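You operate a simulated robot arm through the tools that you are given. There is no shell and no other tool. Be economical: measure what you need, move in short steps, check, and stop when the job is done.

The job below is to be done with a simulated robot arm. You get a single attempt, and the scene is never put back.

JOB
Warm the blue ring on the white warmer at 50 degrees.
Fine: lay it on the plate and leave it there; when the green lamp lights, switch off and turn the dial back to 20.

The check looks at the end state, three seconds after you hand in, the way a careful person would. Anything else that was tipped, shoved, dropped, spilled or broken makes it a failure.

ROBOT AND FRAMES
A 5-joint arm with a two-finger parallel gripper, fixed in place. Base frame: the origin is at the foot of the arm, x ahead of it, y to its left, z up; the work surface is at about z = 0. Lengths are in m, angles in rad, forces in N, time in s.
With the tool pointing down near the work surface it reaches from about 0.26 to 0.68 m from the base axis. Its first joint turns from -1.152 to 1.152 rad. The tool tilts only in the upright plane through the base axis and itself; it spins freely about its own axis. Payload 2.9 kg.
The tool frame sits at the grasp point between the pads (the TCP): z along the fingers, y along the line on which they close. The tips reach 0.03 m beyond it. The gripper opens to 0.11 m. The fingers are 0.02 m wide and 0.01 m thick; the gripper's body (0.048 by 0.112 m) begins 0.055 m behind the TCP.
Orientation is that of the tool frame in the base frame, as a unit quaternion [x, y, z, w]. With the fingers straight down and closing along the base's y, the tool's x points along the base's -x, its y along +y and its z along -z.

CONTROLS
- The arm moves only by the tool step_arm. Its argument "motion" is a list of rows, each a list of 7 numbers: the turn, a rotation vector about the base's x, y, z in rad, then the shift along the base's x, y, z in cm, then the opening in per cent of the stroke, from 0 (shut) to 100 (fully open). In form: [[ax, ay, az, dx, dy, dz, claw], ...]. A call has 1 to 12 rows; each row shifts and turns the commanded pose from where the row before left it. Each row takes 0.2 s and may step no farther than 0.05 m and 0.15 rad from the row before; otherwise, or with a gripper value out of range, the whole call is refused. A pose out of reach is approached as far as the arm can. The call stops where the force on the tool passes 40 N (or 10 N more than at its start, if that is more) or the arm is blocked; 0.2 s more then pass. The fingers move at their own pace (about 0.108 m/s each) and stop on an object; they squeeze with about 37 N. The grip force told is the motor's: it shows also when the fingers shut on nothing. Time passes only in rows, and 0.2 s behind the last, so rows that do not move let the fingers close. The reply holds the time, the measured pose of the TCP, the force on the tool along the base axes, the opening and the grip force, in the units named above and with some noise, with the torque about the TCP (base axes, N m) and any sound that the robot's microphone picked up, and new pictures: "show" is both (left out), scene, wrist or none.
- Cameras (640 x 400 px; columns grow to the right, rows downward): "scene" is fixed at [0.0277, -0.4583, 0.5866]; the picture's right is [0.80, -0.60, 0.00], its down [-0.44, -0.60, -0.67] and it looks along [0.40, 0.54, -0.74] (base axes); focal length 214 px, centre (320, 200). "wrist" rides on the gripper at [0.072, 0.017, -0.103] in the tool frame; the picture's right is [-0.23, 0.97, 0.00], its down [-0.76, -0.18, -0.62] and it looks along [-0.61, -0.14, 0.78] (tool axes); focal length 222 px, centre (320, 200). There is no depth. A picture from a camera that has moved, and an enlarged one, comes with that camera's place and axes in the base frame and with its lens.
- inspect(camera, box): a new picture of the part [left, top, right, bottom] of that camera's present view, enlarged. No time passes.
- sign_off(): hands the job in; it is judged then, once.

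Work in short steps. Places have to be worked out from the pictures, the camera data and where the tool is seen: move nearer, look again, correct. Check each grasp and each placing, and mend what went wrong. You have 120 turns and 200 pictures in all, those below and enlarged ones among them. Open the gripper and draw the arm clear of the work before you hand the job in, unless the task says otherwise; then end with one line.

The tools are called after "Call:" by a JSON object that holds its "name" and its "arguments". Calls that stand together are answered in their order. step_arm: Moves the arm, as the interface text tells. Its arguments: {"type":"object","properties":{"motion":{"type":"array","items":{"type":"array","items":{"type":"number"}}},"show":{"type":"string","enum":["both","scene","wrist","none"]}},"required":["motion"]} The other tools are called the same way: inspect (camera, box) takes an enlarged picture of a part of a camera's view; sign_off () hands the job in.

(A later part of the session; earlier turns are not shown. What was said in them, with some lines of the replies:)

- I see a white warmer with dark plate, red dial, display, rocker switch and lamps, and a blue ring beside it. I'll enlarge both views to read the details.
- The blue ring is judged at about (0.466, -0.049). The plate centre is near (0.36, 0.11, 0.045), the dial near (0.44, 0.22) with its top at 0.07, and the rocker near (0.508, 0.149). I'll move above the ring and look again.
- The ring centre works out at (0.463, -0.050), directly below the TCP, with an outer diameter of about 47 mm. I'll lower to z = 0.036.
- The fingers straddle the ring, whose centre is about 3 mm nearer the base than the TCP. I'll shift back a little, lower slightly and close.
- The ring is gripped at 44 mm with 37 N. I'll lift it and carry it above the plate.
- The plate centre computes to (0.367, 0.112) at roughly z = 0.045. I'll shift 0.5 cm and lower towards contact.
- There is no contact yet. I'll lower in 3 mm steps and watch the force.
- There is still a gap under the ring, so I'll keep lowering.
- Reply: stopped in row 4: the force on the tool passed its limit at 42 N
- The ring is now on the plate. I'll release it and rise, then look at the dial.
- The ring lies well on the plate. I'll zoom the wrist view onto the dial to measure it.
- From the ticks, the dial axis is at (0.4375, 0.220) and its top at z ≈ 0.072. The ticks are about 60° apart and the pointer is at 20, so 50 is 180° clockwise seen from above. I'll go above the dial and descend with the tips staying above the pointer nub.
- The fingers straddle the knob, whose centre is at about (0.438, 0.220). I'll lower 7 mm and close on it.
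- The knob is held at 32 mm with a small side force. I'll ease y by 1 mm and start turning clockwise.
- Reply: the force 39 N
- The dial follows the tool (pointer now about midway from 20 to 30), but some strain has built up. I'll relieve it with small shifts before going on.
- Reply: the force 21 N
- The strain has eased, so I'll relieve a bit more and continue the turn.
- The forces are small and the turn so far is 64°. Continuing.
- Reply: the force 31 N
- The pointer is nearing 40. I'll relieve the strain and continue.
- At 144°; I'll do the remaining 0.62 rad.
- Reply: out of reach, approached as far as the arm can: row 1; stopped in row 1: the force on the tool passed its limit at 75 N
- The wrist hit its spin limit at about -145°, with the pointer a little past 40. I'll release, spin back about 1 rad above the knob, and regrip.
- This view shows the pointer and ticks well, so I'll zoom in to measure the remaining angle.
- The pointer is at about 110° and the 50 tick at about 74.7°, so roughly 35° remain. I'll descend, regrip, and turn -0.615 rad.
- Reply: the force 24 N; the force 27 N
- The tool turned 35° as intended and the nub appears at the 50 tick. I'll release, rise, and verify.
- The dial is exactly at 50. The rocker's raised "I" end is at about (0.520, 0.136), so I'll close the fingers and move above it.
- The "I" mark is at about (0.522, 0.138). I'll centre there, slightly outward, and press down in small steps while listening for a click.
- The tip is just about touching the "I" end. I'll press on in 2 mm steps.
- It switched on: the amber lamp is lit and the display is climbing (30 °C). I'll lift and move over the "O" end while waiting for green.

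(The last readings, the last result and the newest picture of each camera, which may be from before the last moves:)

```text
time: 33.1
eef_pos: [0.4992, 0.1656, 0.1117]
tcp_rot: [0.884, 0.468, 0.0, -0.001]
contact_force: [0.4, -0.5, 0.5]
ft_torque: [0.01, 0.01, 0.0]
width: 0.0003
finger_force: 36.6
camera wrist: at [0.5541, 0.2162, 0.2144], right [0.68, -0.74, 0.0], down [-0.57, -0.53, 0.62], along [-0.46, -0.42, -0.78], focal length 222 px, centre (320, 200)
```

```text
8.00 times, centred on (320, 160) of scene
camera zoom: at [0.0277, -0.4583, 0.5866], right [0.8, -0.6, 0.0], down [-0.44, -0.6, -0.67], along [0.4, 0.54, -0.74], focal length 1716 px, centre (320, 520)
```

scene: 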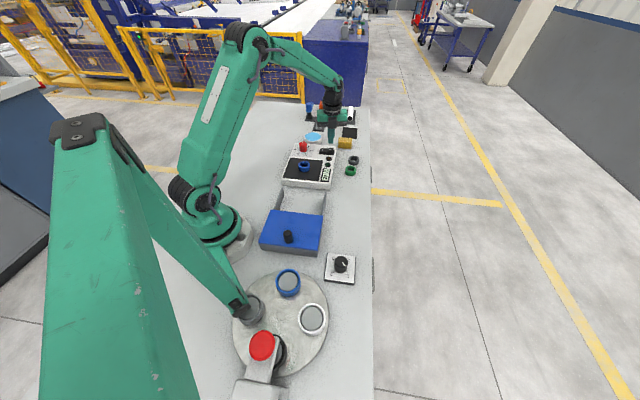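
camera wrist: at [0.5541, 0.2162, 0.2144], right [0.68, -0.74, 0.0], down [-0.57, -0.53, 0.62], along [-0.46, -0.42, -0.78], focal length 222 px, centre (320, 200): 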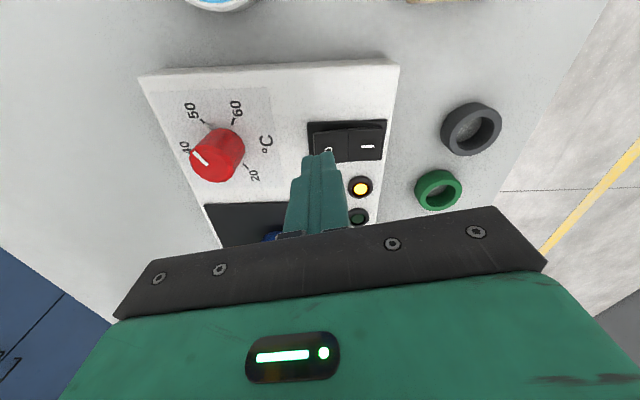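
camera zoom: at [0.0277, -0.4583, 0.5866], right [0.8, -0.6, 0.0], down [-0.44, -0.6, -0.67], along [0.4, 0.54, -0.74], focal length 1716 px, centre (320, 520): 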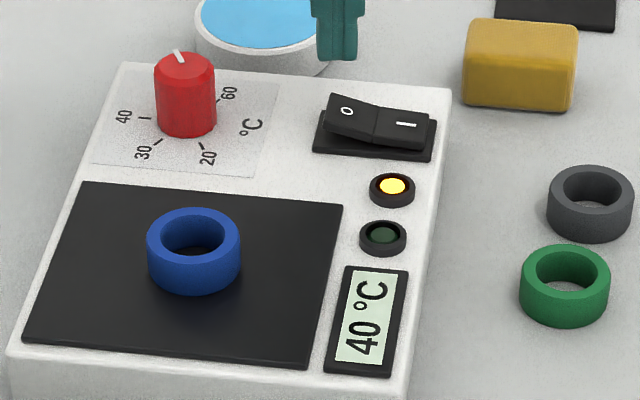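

The display reads 40 °C. I'll wait above the "O" end.

Call:
{"name": "step_arm", "arguments": {"motion": [[0, 0, 0, 0, 0, 0, 0], [0, 0, 0, 0, 0, 0, 0], [0, 0, 0, 0, 0, 0, 0], [0, 0, 0, 0, 0, 0, 0], [0, 0, 0, 0, 0, 0, 0], [0, 0, 0, 0, 0, 0, 0], [0, 0, 0, 0, 0, 0, 0], [0, 0, 0, 0, 0, 0, 0]], "show": "none"}}

Call:
{"name": "inspect", "arguments": {"camera": "scene", "box": [295, 135, 345, 185]}}

```text
time: 34.9
eef_pos: [0.4992, 0.1649, 0.1118]
tcp_rot: [0.884, 0.468, 0.0, 0.0]
contact_force: [-0.6, -0.7, -0.3]
ft_torque: [-0.01, -0.02, -0.05]
width: 0.0
finger_force: 36.8
```

```text
8.00 times, centred on (320, 160) of scene
camera zoom: at [0.0277, -0.4583, 0.5866], right [0.8, -0.6, 0.0], down [-0.44, -0.6, -0.67], along [0.4, 0.54, -0.74], focal length 1716 px, centre (320, 520)
```

zoom: 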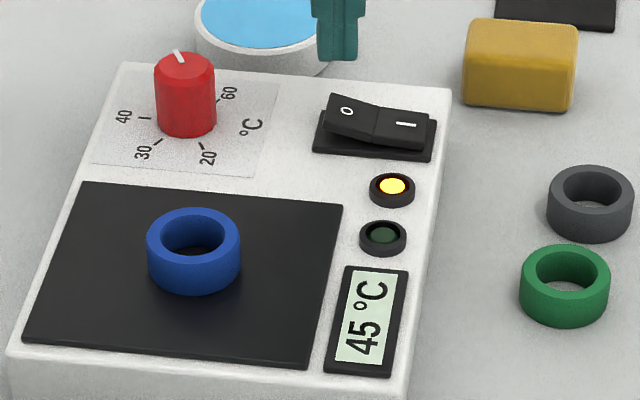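

It now reads 45 °C, green still off; I'll wait further.

Call:
{"name": "step_arm", "arguments": {"motion": [[0, 0, 0, 0, 0, 0, 0], [0, 0, 0, 0, 0, 0, 0], [0, 0, 0, 0, 0, 0, 0], [0, 0, 0, 0, 0, 0, 0], [0, 0, 0, 0, 0, 0, 0], [0, 0, 0, 0, 0, 0, 0], [0, 0, 0, 0, 0, 0, 0], [0, 0, 0, 0, 0, 0, 0], [0, 0, 0, 0, 0, 0, 0], [0, 0, 0, 0, 0, 0, 0]], "show": "none"}}

Call:
{"name": "inspect", "arguments": {"camera": "scene", "box": [295, 135, 345, 185]}}

```text
time: 37.1
eef_pos: [0.4991, 0.1648, 0.1111]
tcp_rot: [0.884, 0.468, 0.0, -0.001]
contact_force: [-0.9, -0.4, 0.1]
ft_torque: [0.0, 0.02, 0.01]
width: 0.0001
finger_force: 36.8
```

```text
8.00 times, centred on (320, 160) of scene
camera zoom: at [0.0277, -0.4583, 0.5866], right [0.8, -0.6, 0.0], down [-0.44, -0.6, -0.67], along [0.4, 0.54, -0.74], focal length 1716 px, centre (320, 520)
```

zoom: 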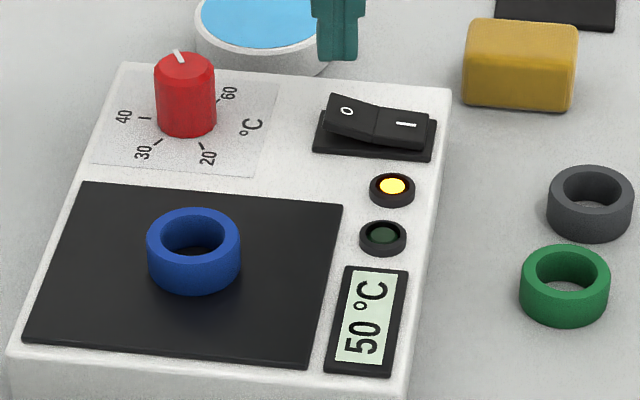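

It reads 50 °C but the green lamp is not lit yet, so I'll keep waiting.

Call:
{"name": "step_arm", "arguments": {"motion": [[0, 0, 0, 0, 0, 0, 0], [0, 0, 0, 0, 0, 0, 0], [0, 0, 0, 0, 0, 0, 0], [0, 0, 0, 0, 0, 0, 0], [0, 0, 0, 0, 0, 0, 0], [0, 0, 0, 0, 0, 0, 0], [0, 0, 0, 0, 0, 0, 0], [0, 0, 0, 0, 0, 0, 0], [0, 0, 0, 0, 0, 0, 0], [0, 0, 0, 0, 0, 0, 0]], "show": "none"}}

Call:
{"name": "inspect", "arguments": {"camera": "scene", "box": [295, 135, 345, 185]}}

```text
time: 39.3
eef_pos: [0.5005, 0.1649, 0.1117]
tcp_rot: [0.884, 0.468, 0.0, 0.0]
contact_force: [0.1, 0.1, -0.7]
ft_torque: [0.0, 0.02, -0.01]
width: 0.0001
finger_force: 36.8
```

```text
8.00 times, centred on (320, 160) of scene
camera zoom: at [0.0277, -0.4583, 0.5866], right [0.8, -0.6, 0.0], down [-0.44, -0.6, -0.67], along [0.4, 0.54, -0.74], focal length 1716 px, centre (320, 520)
```

zoom: 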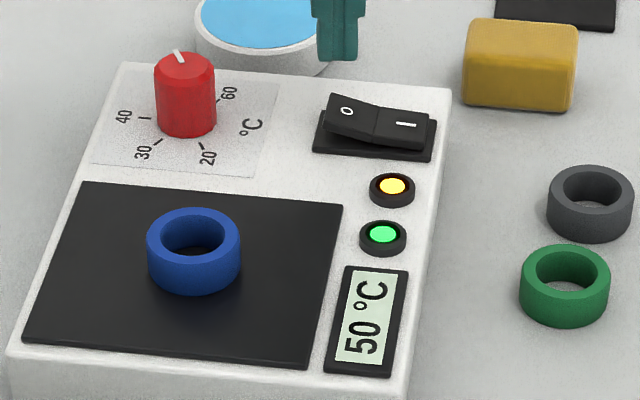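

The green lamp is lit. Now I'll press the "O" end down.

Call:
{"name": "step_arm", "arguments": {"motion": [[0, 0, 0, 0, 0, -1.8, 0], [0, 0, 0, 0, 0, -0.5, 0], [0, 0, 0, 0, 0, -0.3, 0], [0, 0, 0, 0, 0, -0.2, 0], [0, 0, 0, 0, 0, -0.2, 0], [0, 0, 0, 0, 0, -0.2, 0], [0, 0, 0, 0, 0, -0.2, 0], [0, 0, 0, 0, 0, 0, 0]], "show": "none"}}

Call:
{"name": "inspect", "arguments": {"camera": "scene", "box": [295, 135, 345, 185]}}

```text
time: 41.1
eef_pos: [0.4972, 0.1633, 0.0788]
tcp_rot: [0.884, 0.468, 0.0, 0.0]
contact_force: [0.8, -0.8, 0.1]
ft_torque: [0.04, 0.0, 0.05]
width: 0.0
finger_force: 37.4
```

```text
8.00 times, centred on (320, 160) of scene
camera zoom: at [0.0277, -0.4583, 0.5866], right [0.8, -0.6, 0.0], down [-0.44, -0.6, -0.67], along [0.4, 0.54, -0.74], focal length 1716 px, centre (320, 520)
```

zoom: 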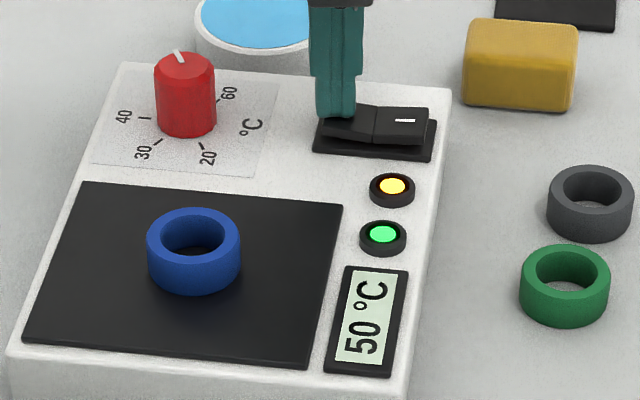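

The rocker is level, not yet switched over. I'll press slightly further.

Call:
{"name": "step_arm", "arguments": {"motion": [[0, 0, 0, 0, 0, -0.15, 0], [0, 0, 0, 0, 0, -0.15, 0], [0, 0, 0, 0, 0, 0, 0]], "show": "none"}}

Call:
{"name": "inspect", "arguments": {"camera": "scene", "box": [295, 135, 345, 185]}}

```text
time: 41.9
eef_pos: [0.4967, 0.1626, 0.0775]
tcp_rot: [0.884, 0.467, -0.001, -0.001]
contact_force: [-0.8, -6.6, 8.7]
ft_torque: [-0.29, 0.01, -0.02]
width: 0.0001
finger_force: 37.1
```

```text
8.00 times, centred on (320, 160) of scene
camera zoom: at [0.0276, -0.4583, 0.5866], right [0.8, -0.6, 0.0], down [-0.44, -0.6, -0.67], along [0.4, 0.54, -0.74], focal length 1716 px, centre (320, 520)
```

zoom: 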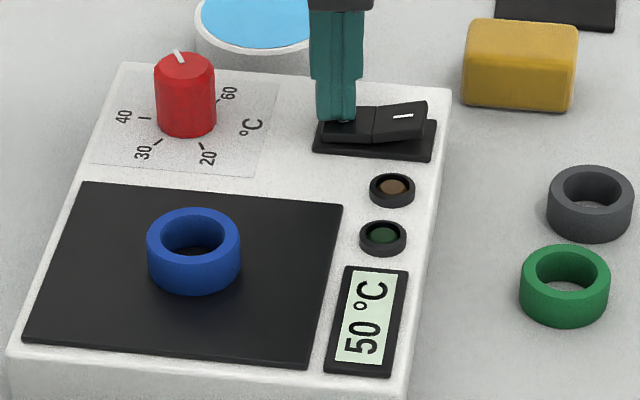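

It's off: both lamps are dark. I'll lift, return above the dial and open the fingers.

Call:
{"name": "step_arm", "arguments": {"motion": [[0, 0, 0, 0, 0, 3, 0], [0, 0, 0, 0, 0, 3.5, 0], [0, 0, 0, -2, 1.9, 0, 70], [0, 0, 0, -2, 1.9, 0, 70], [0, 0, 0, -1.8, 1.9, 0, 70], [0, 0, 0, 0, 0, -2, 70], [0, 0, 0, 0, 0, 0, 70]], "show": "wrist"}}

```text
time: 43.5
eef_pos: [0.4386, 0.2208, 0.1212]
tcp_rot: [0.884, 0.468, -0.001, 0.0]
contact_force: [0.7, 0.9, -0.2]
ft_torque: [0.01, 0.0, 0.03]
width: 0.077
finger_force: 0.1
camera wrist: at [0.4937, 0.2712, 0.2232], right [0.68, -0.74, 0.0], down [-0.57, -0.53, 0.62], along [-0.46, -0.42, -0.78], focal length 222 px, centre (320, 200)
```

wrist: 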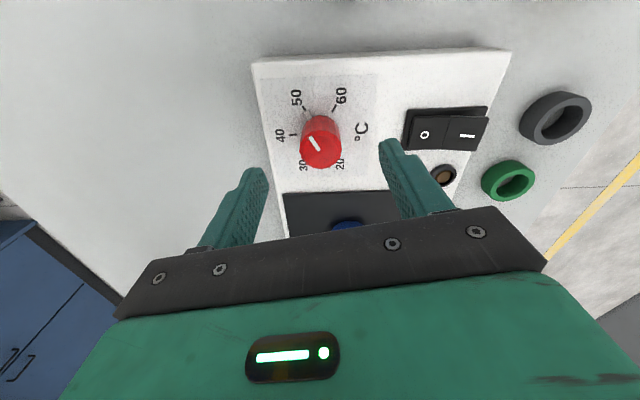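

Aligned over the dial. I'll descend to z ≈ 0.081 and grip.

Call:
{"name": "step_arm", "arguments": {"motion": [[0, 0, 0, 0, -0.1, -2, 70], [0, 0, 0, 0, 0, -2, 70], [0, 0, 0, 0, 0, 0, 70], [0, 0, 0, 0, 0, 0, 15], [0, 0, 0, 0, 0, 0, 15], [0, 0, 0, 0, 0, 0, 15], [0, 0, 0, 0, 0, 0, 15]], "show": "none"}}

```text
time: 45.1
eef_pos: [0.4392, 0.2183, 0.0791]
tcp_rot: [0.885, 0.466, 0.0, 0.0]
contact_force: [8.1, -4.3, -7.2]
ft_torque: [0.3, -0.49, -0.01]
width: 0.0313
finger_force: 44.6
```

Gripped at 31 mm with low strain. I'll turn counter-clockwise in stages.

Call:
{"name": "step_arm", "arguments": {"motion": [[0, 0, 0.14, 0.01, 0, -0.01, 15], [0, 0, 0.14, 0, 0, 0, 15], [0, 0, 0.14, 0, 0, 0, 15], [0, 0, 0.14, 0, 0, 0, 15], [0, 0, 0, 0, 0, 0, 15]], "show": "none"}}

```text
time: 46.3
eef_pos: [0.437, 0.2191, 0.08]
tcp_rot: [0.719, 0.695, -0.003, -0.001]
contact_force: [-11.1, 3.1, -13.3]
ft_torque: [-0.04, -0.47, 0.02]
width: 0.0309
finger_force: 45.1
```

Call:
{"name": "step_arm", "arguments": {"motion": [[0, 0, 0.14, -0.03, 0.01, -0.04, 15], [0, 0, 0.14, 0, 0, 0, 15], [0, 0, 0.14, 0, 0, 0, 15], [0, 0, 0.14, 0, 0, 0, 15], [0, 0, 0, 0, 0, 0, 15]], "show": "none"}}

Call:
{"name": "inspect", "arguments": {"camera": "scene", "box": [290, 130, 320, 160]}}

```text
time: 47.5
eef_pos: [0.4394, 0.2191, 0.0799]
tcp_rot: [0.5, 0.866, -0.002, 0.0]
contact_force: [-17.5, -1.5, -9.9]
ft_torque: [0.23, -0.13, 0.0]
width: 0.0313
finger_force: 44.9
```

```text
13.33 times, centred on (305, 145) of scene
camera zoom: at [0.0277, -0.4582, 0.5866], right [0.8, -0.6, 0.0], down [-0.44, -0.6, -0.67], along [0.4, 0.54, -0.74], focal length 2860 px, centre (520, 933)
```

zoom: 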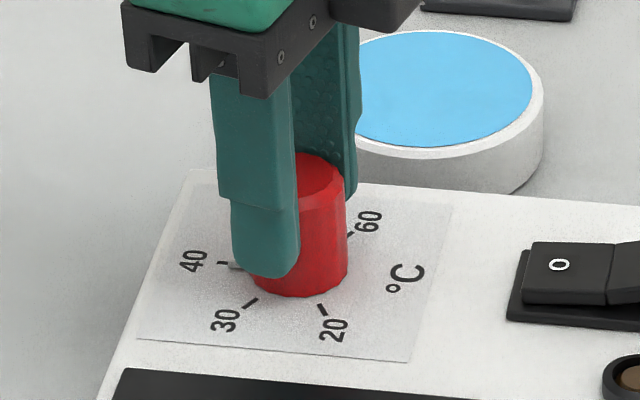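

The pointer is just past 40 heading down, as expected. Continuing.

Call:
{"name": "step_arm", "arguments": {"motion": [[0, 0, 0.14, -0.05, 0, -0.03, 15], [0, 0, 0.14, 0, 0, 0, 15], [0, 0, 0.14, 0, 0, 0, 15], [0, 0, 0.14, 0, 0, 0, 15], [0, 0, 0, 0, 0, 0, 15]], "show": "none"}}

```text
time: 48.7
eef_pos: [0.4387, 0.2189, 0.079]
tcp_rot: [0.241, 0.971, -0.001, 0.001]
contact_force: [-6.0, -7.5, -14.6]
ft_torque: [-0.47, -0.99, 0.01]
width: 0.0312
finger_force: 44.9
```

Call:
{"name": "step_arm", "arguments": {"motion": [[0, 0, 0.14, -0.02, -0.02, -0.04, 15], [0, 0, 0.14, 0, 0, 0, 15], [0, 0, 0.14, 0, 0, 0, 15], [0, 0, 0.14, 0, 0, 0, 15], [0, 0, 0, 0, 0, 0, 15]], "show": "none"}}

```text
time: 49.9
eef_pos: [0.4388, 0.2187, 0.0805]
tcp_rot: [-0.037, 0.999, 0.0, 0.002]
contact_force: [6.1, 2.3, -13.1]
ft_torque: [-0.25, 0.95, 0.0]
width: 0.0313
finger_force: 45.1
```

128.6° done. I'll turn 0.84 rad more, then look.

Call:
{"name": "step_arm", "arguments": {"motion": [[0, 0, 0.14, 0.02, 0, -0.04, 15], [0, 0, 0.14, 0, 0, 0, 15], [0, 0, 0.14, 0, 0, 0, 15], [0, 0, 0.14, 0, 0, 0, 15], [0, 0, 0.14, 0, 0, 0, 15], [0, 0, 0.14, 0, 0, 0, 15], [0, 0, 0, 0, 0, 0, 15]], "show": "none"}}

Call:
{"name": "inspect", "arguments": {"camera": "scene", "box": [290, 130, 320, 160]}}

```text
time: 51.5
eef_pos: [0.4388, 0.2195, 0.0807]
tcp_rot: [-0.442, 0.897, 0.001, 0.001]
contact_force: [-12.8, 19.1, 8.1]
ft_torque: [-0.52, 1.18, 0.04]
width: 0.0311
finger_force: 44.0
```

```text
13.33 times, centred on (305, 145) of scene
camera zoom: at [0.0277, -0.4583, 0.5866], right [0.8, -0.6, 0.0], down [-0.44, -0.6, -0.67], along [0.4, 0.54, -0.74], focal length 2860 px, centre (520, 933)
```

zoom: 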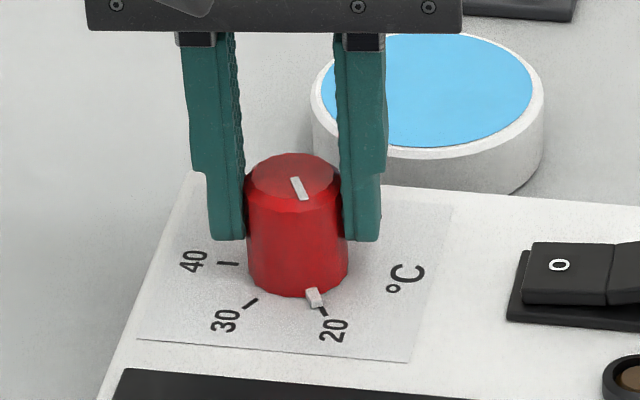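

The pointer is just short of 20. I'll do the last 0.055 rad, then release and rise.

Call:
{"name": "step_arm", "arguments": {"motion": [[0, 0, 0.057, -0.03, 0.04, 0.02, 15], [0, 0, 0, 0, 0, 0, 15], [0, 0, 0, 0, 0, 0, 70], [0, 0, 0, 0, 0, 0, 70], [0, 0, 0, 0, 0, 3, 70], [0, 0, 0, 0, 0, 4, 70], [0, 0, 0, 0, 0, 4, 70], [0, 0, 0, 0, 0, 0, 70]]}}

Call:
{"name": "inspect", "arguments": {"camera": "scene", "box": [295, 137, 320, 162]}}

Call:
{"name": "inspect", "arguments": {"camera": "scene", "box": [280, 135, 340, 195]}}

```text
time: 53.3
eef_pos: [0.4375, 0.2202, 0.1888]
tcp_rot: [-0.466, 0.885, 0.0, 0.0]
contact_force: [0.4, -0.4, -0.5]
ft_torque: [-0.01, -0.01, -0.01]
width: 0.0771
finger_force: 0.0
camera wrist: at [0.382, 0.1711, 0.2919], right [-0.67, 0.74, 0.0], down [0.58, 0.53, 0.62], along [0.46, 0.42, -0.78], focal length 222 px, centre (320, 200)
```

scene: 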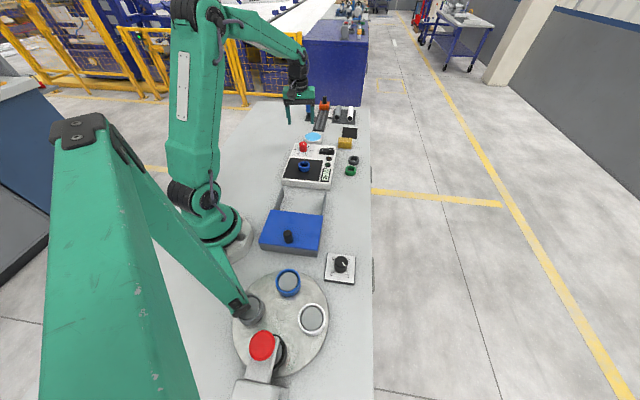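
wrist: 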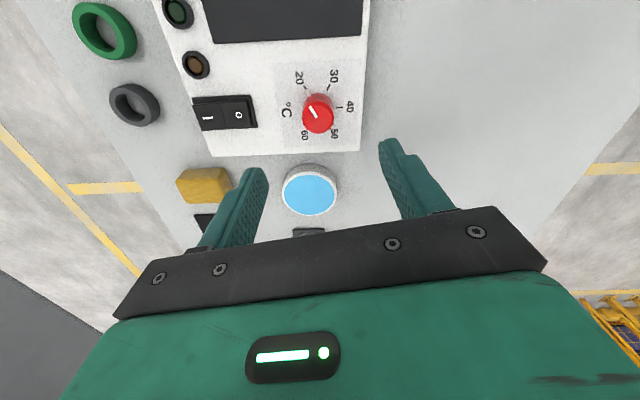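

```text
16.00 times, centred on (308, 150) of scene
camera zoom: at [0.0277, -0.4583, 0.5866], right [0.8, -0.6, 0.0], down [-0.44, -0.6, -0.67], along [0.4, 0.54, -0.74], focal length 3432 px, centre (520, 1008)
```

zoom: 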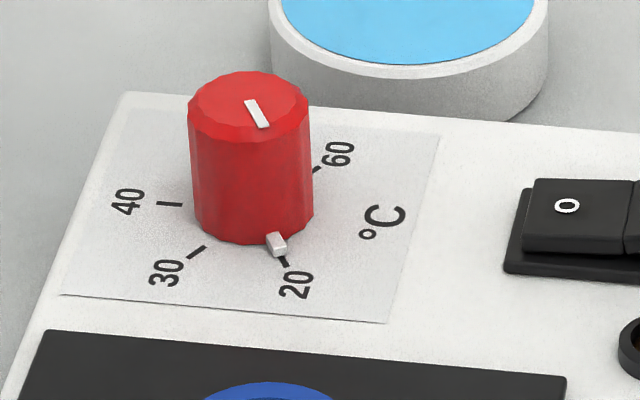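

```text
6.67 times, centred on (310, 165) of scene
camera zoom: at [0.0277, -0.4583, 0.5866], right [0.8, -0.6, 0.0], down [-0.44, -0.6, -0.67], along [0.4, 0.54, -0.74], focal length 1430 px, centre (387, 433)
```

zoom: 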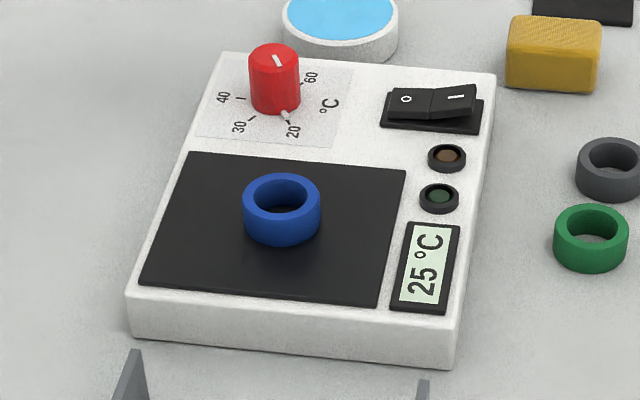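

The dial is back at 20, exactly as it was at the start, and the rocker is at O with both lamps dark. The ring is on the plate and nothing else has moved. I'll raise the arm a little further clear and open the gripper fully.

Call:
{"name": "step_arm", "arguments": {"motion": [[0, 0, 0, 0, 0, 4, 100], [0, 0, 0, -2, 0, 4, 100], [0, 0, 0, -2, 0, 4, 100], [0, 0, 0, 0, 0, 0, 100]], "show": "scene"}}

```text
time: 54.3
eef_pos: [0.3988, 0.2172, 0.3103]
tcp_rot: [-0.466, 0.885, 0.0, 0.0]
contact_force: [0.2, -0.5, 0.7]
ft_torque: [0.0, 0.0, 0.02]
width: 0.11
finger_force: 0.1
```

scene: 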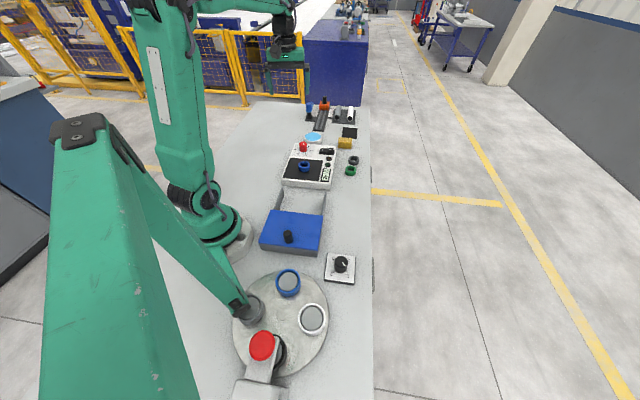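

The arm is clear and the gripper is open, so I'm handing in.

Call:
{"name": "sign_off", "arguments": {}}

```text
The job is handed in.
```

The blue ring was warmed at 50 °C until the green lamp lit and is still on the plate; the warmer is switched off, its dial is back at 20, and the arm is clear.
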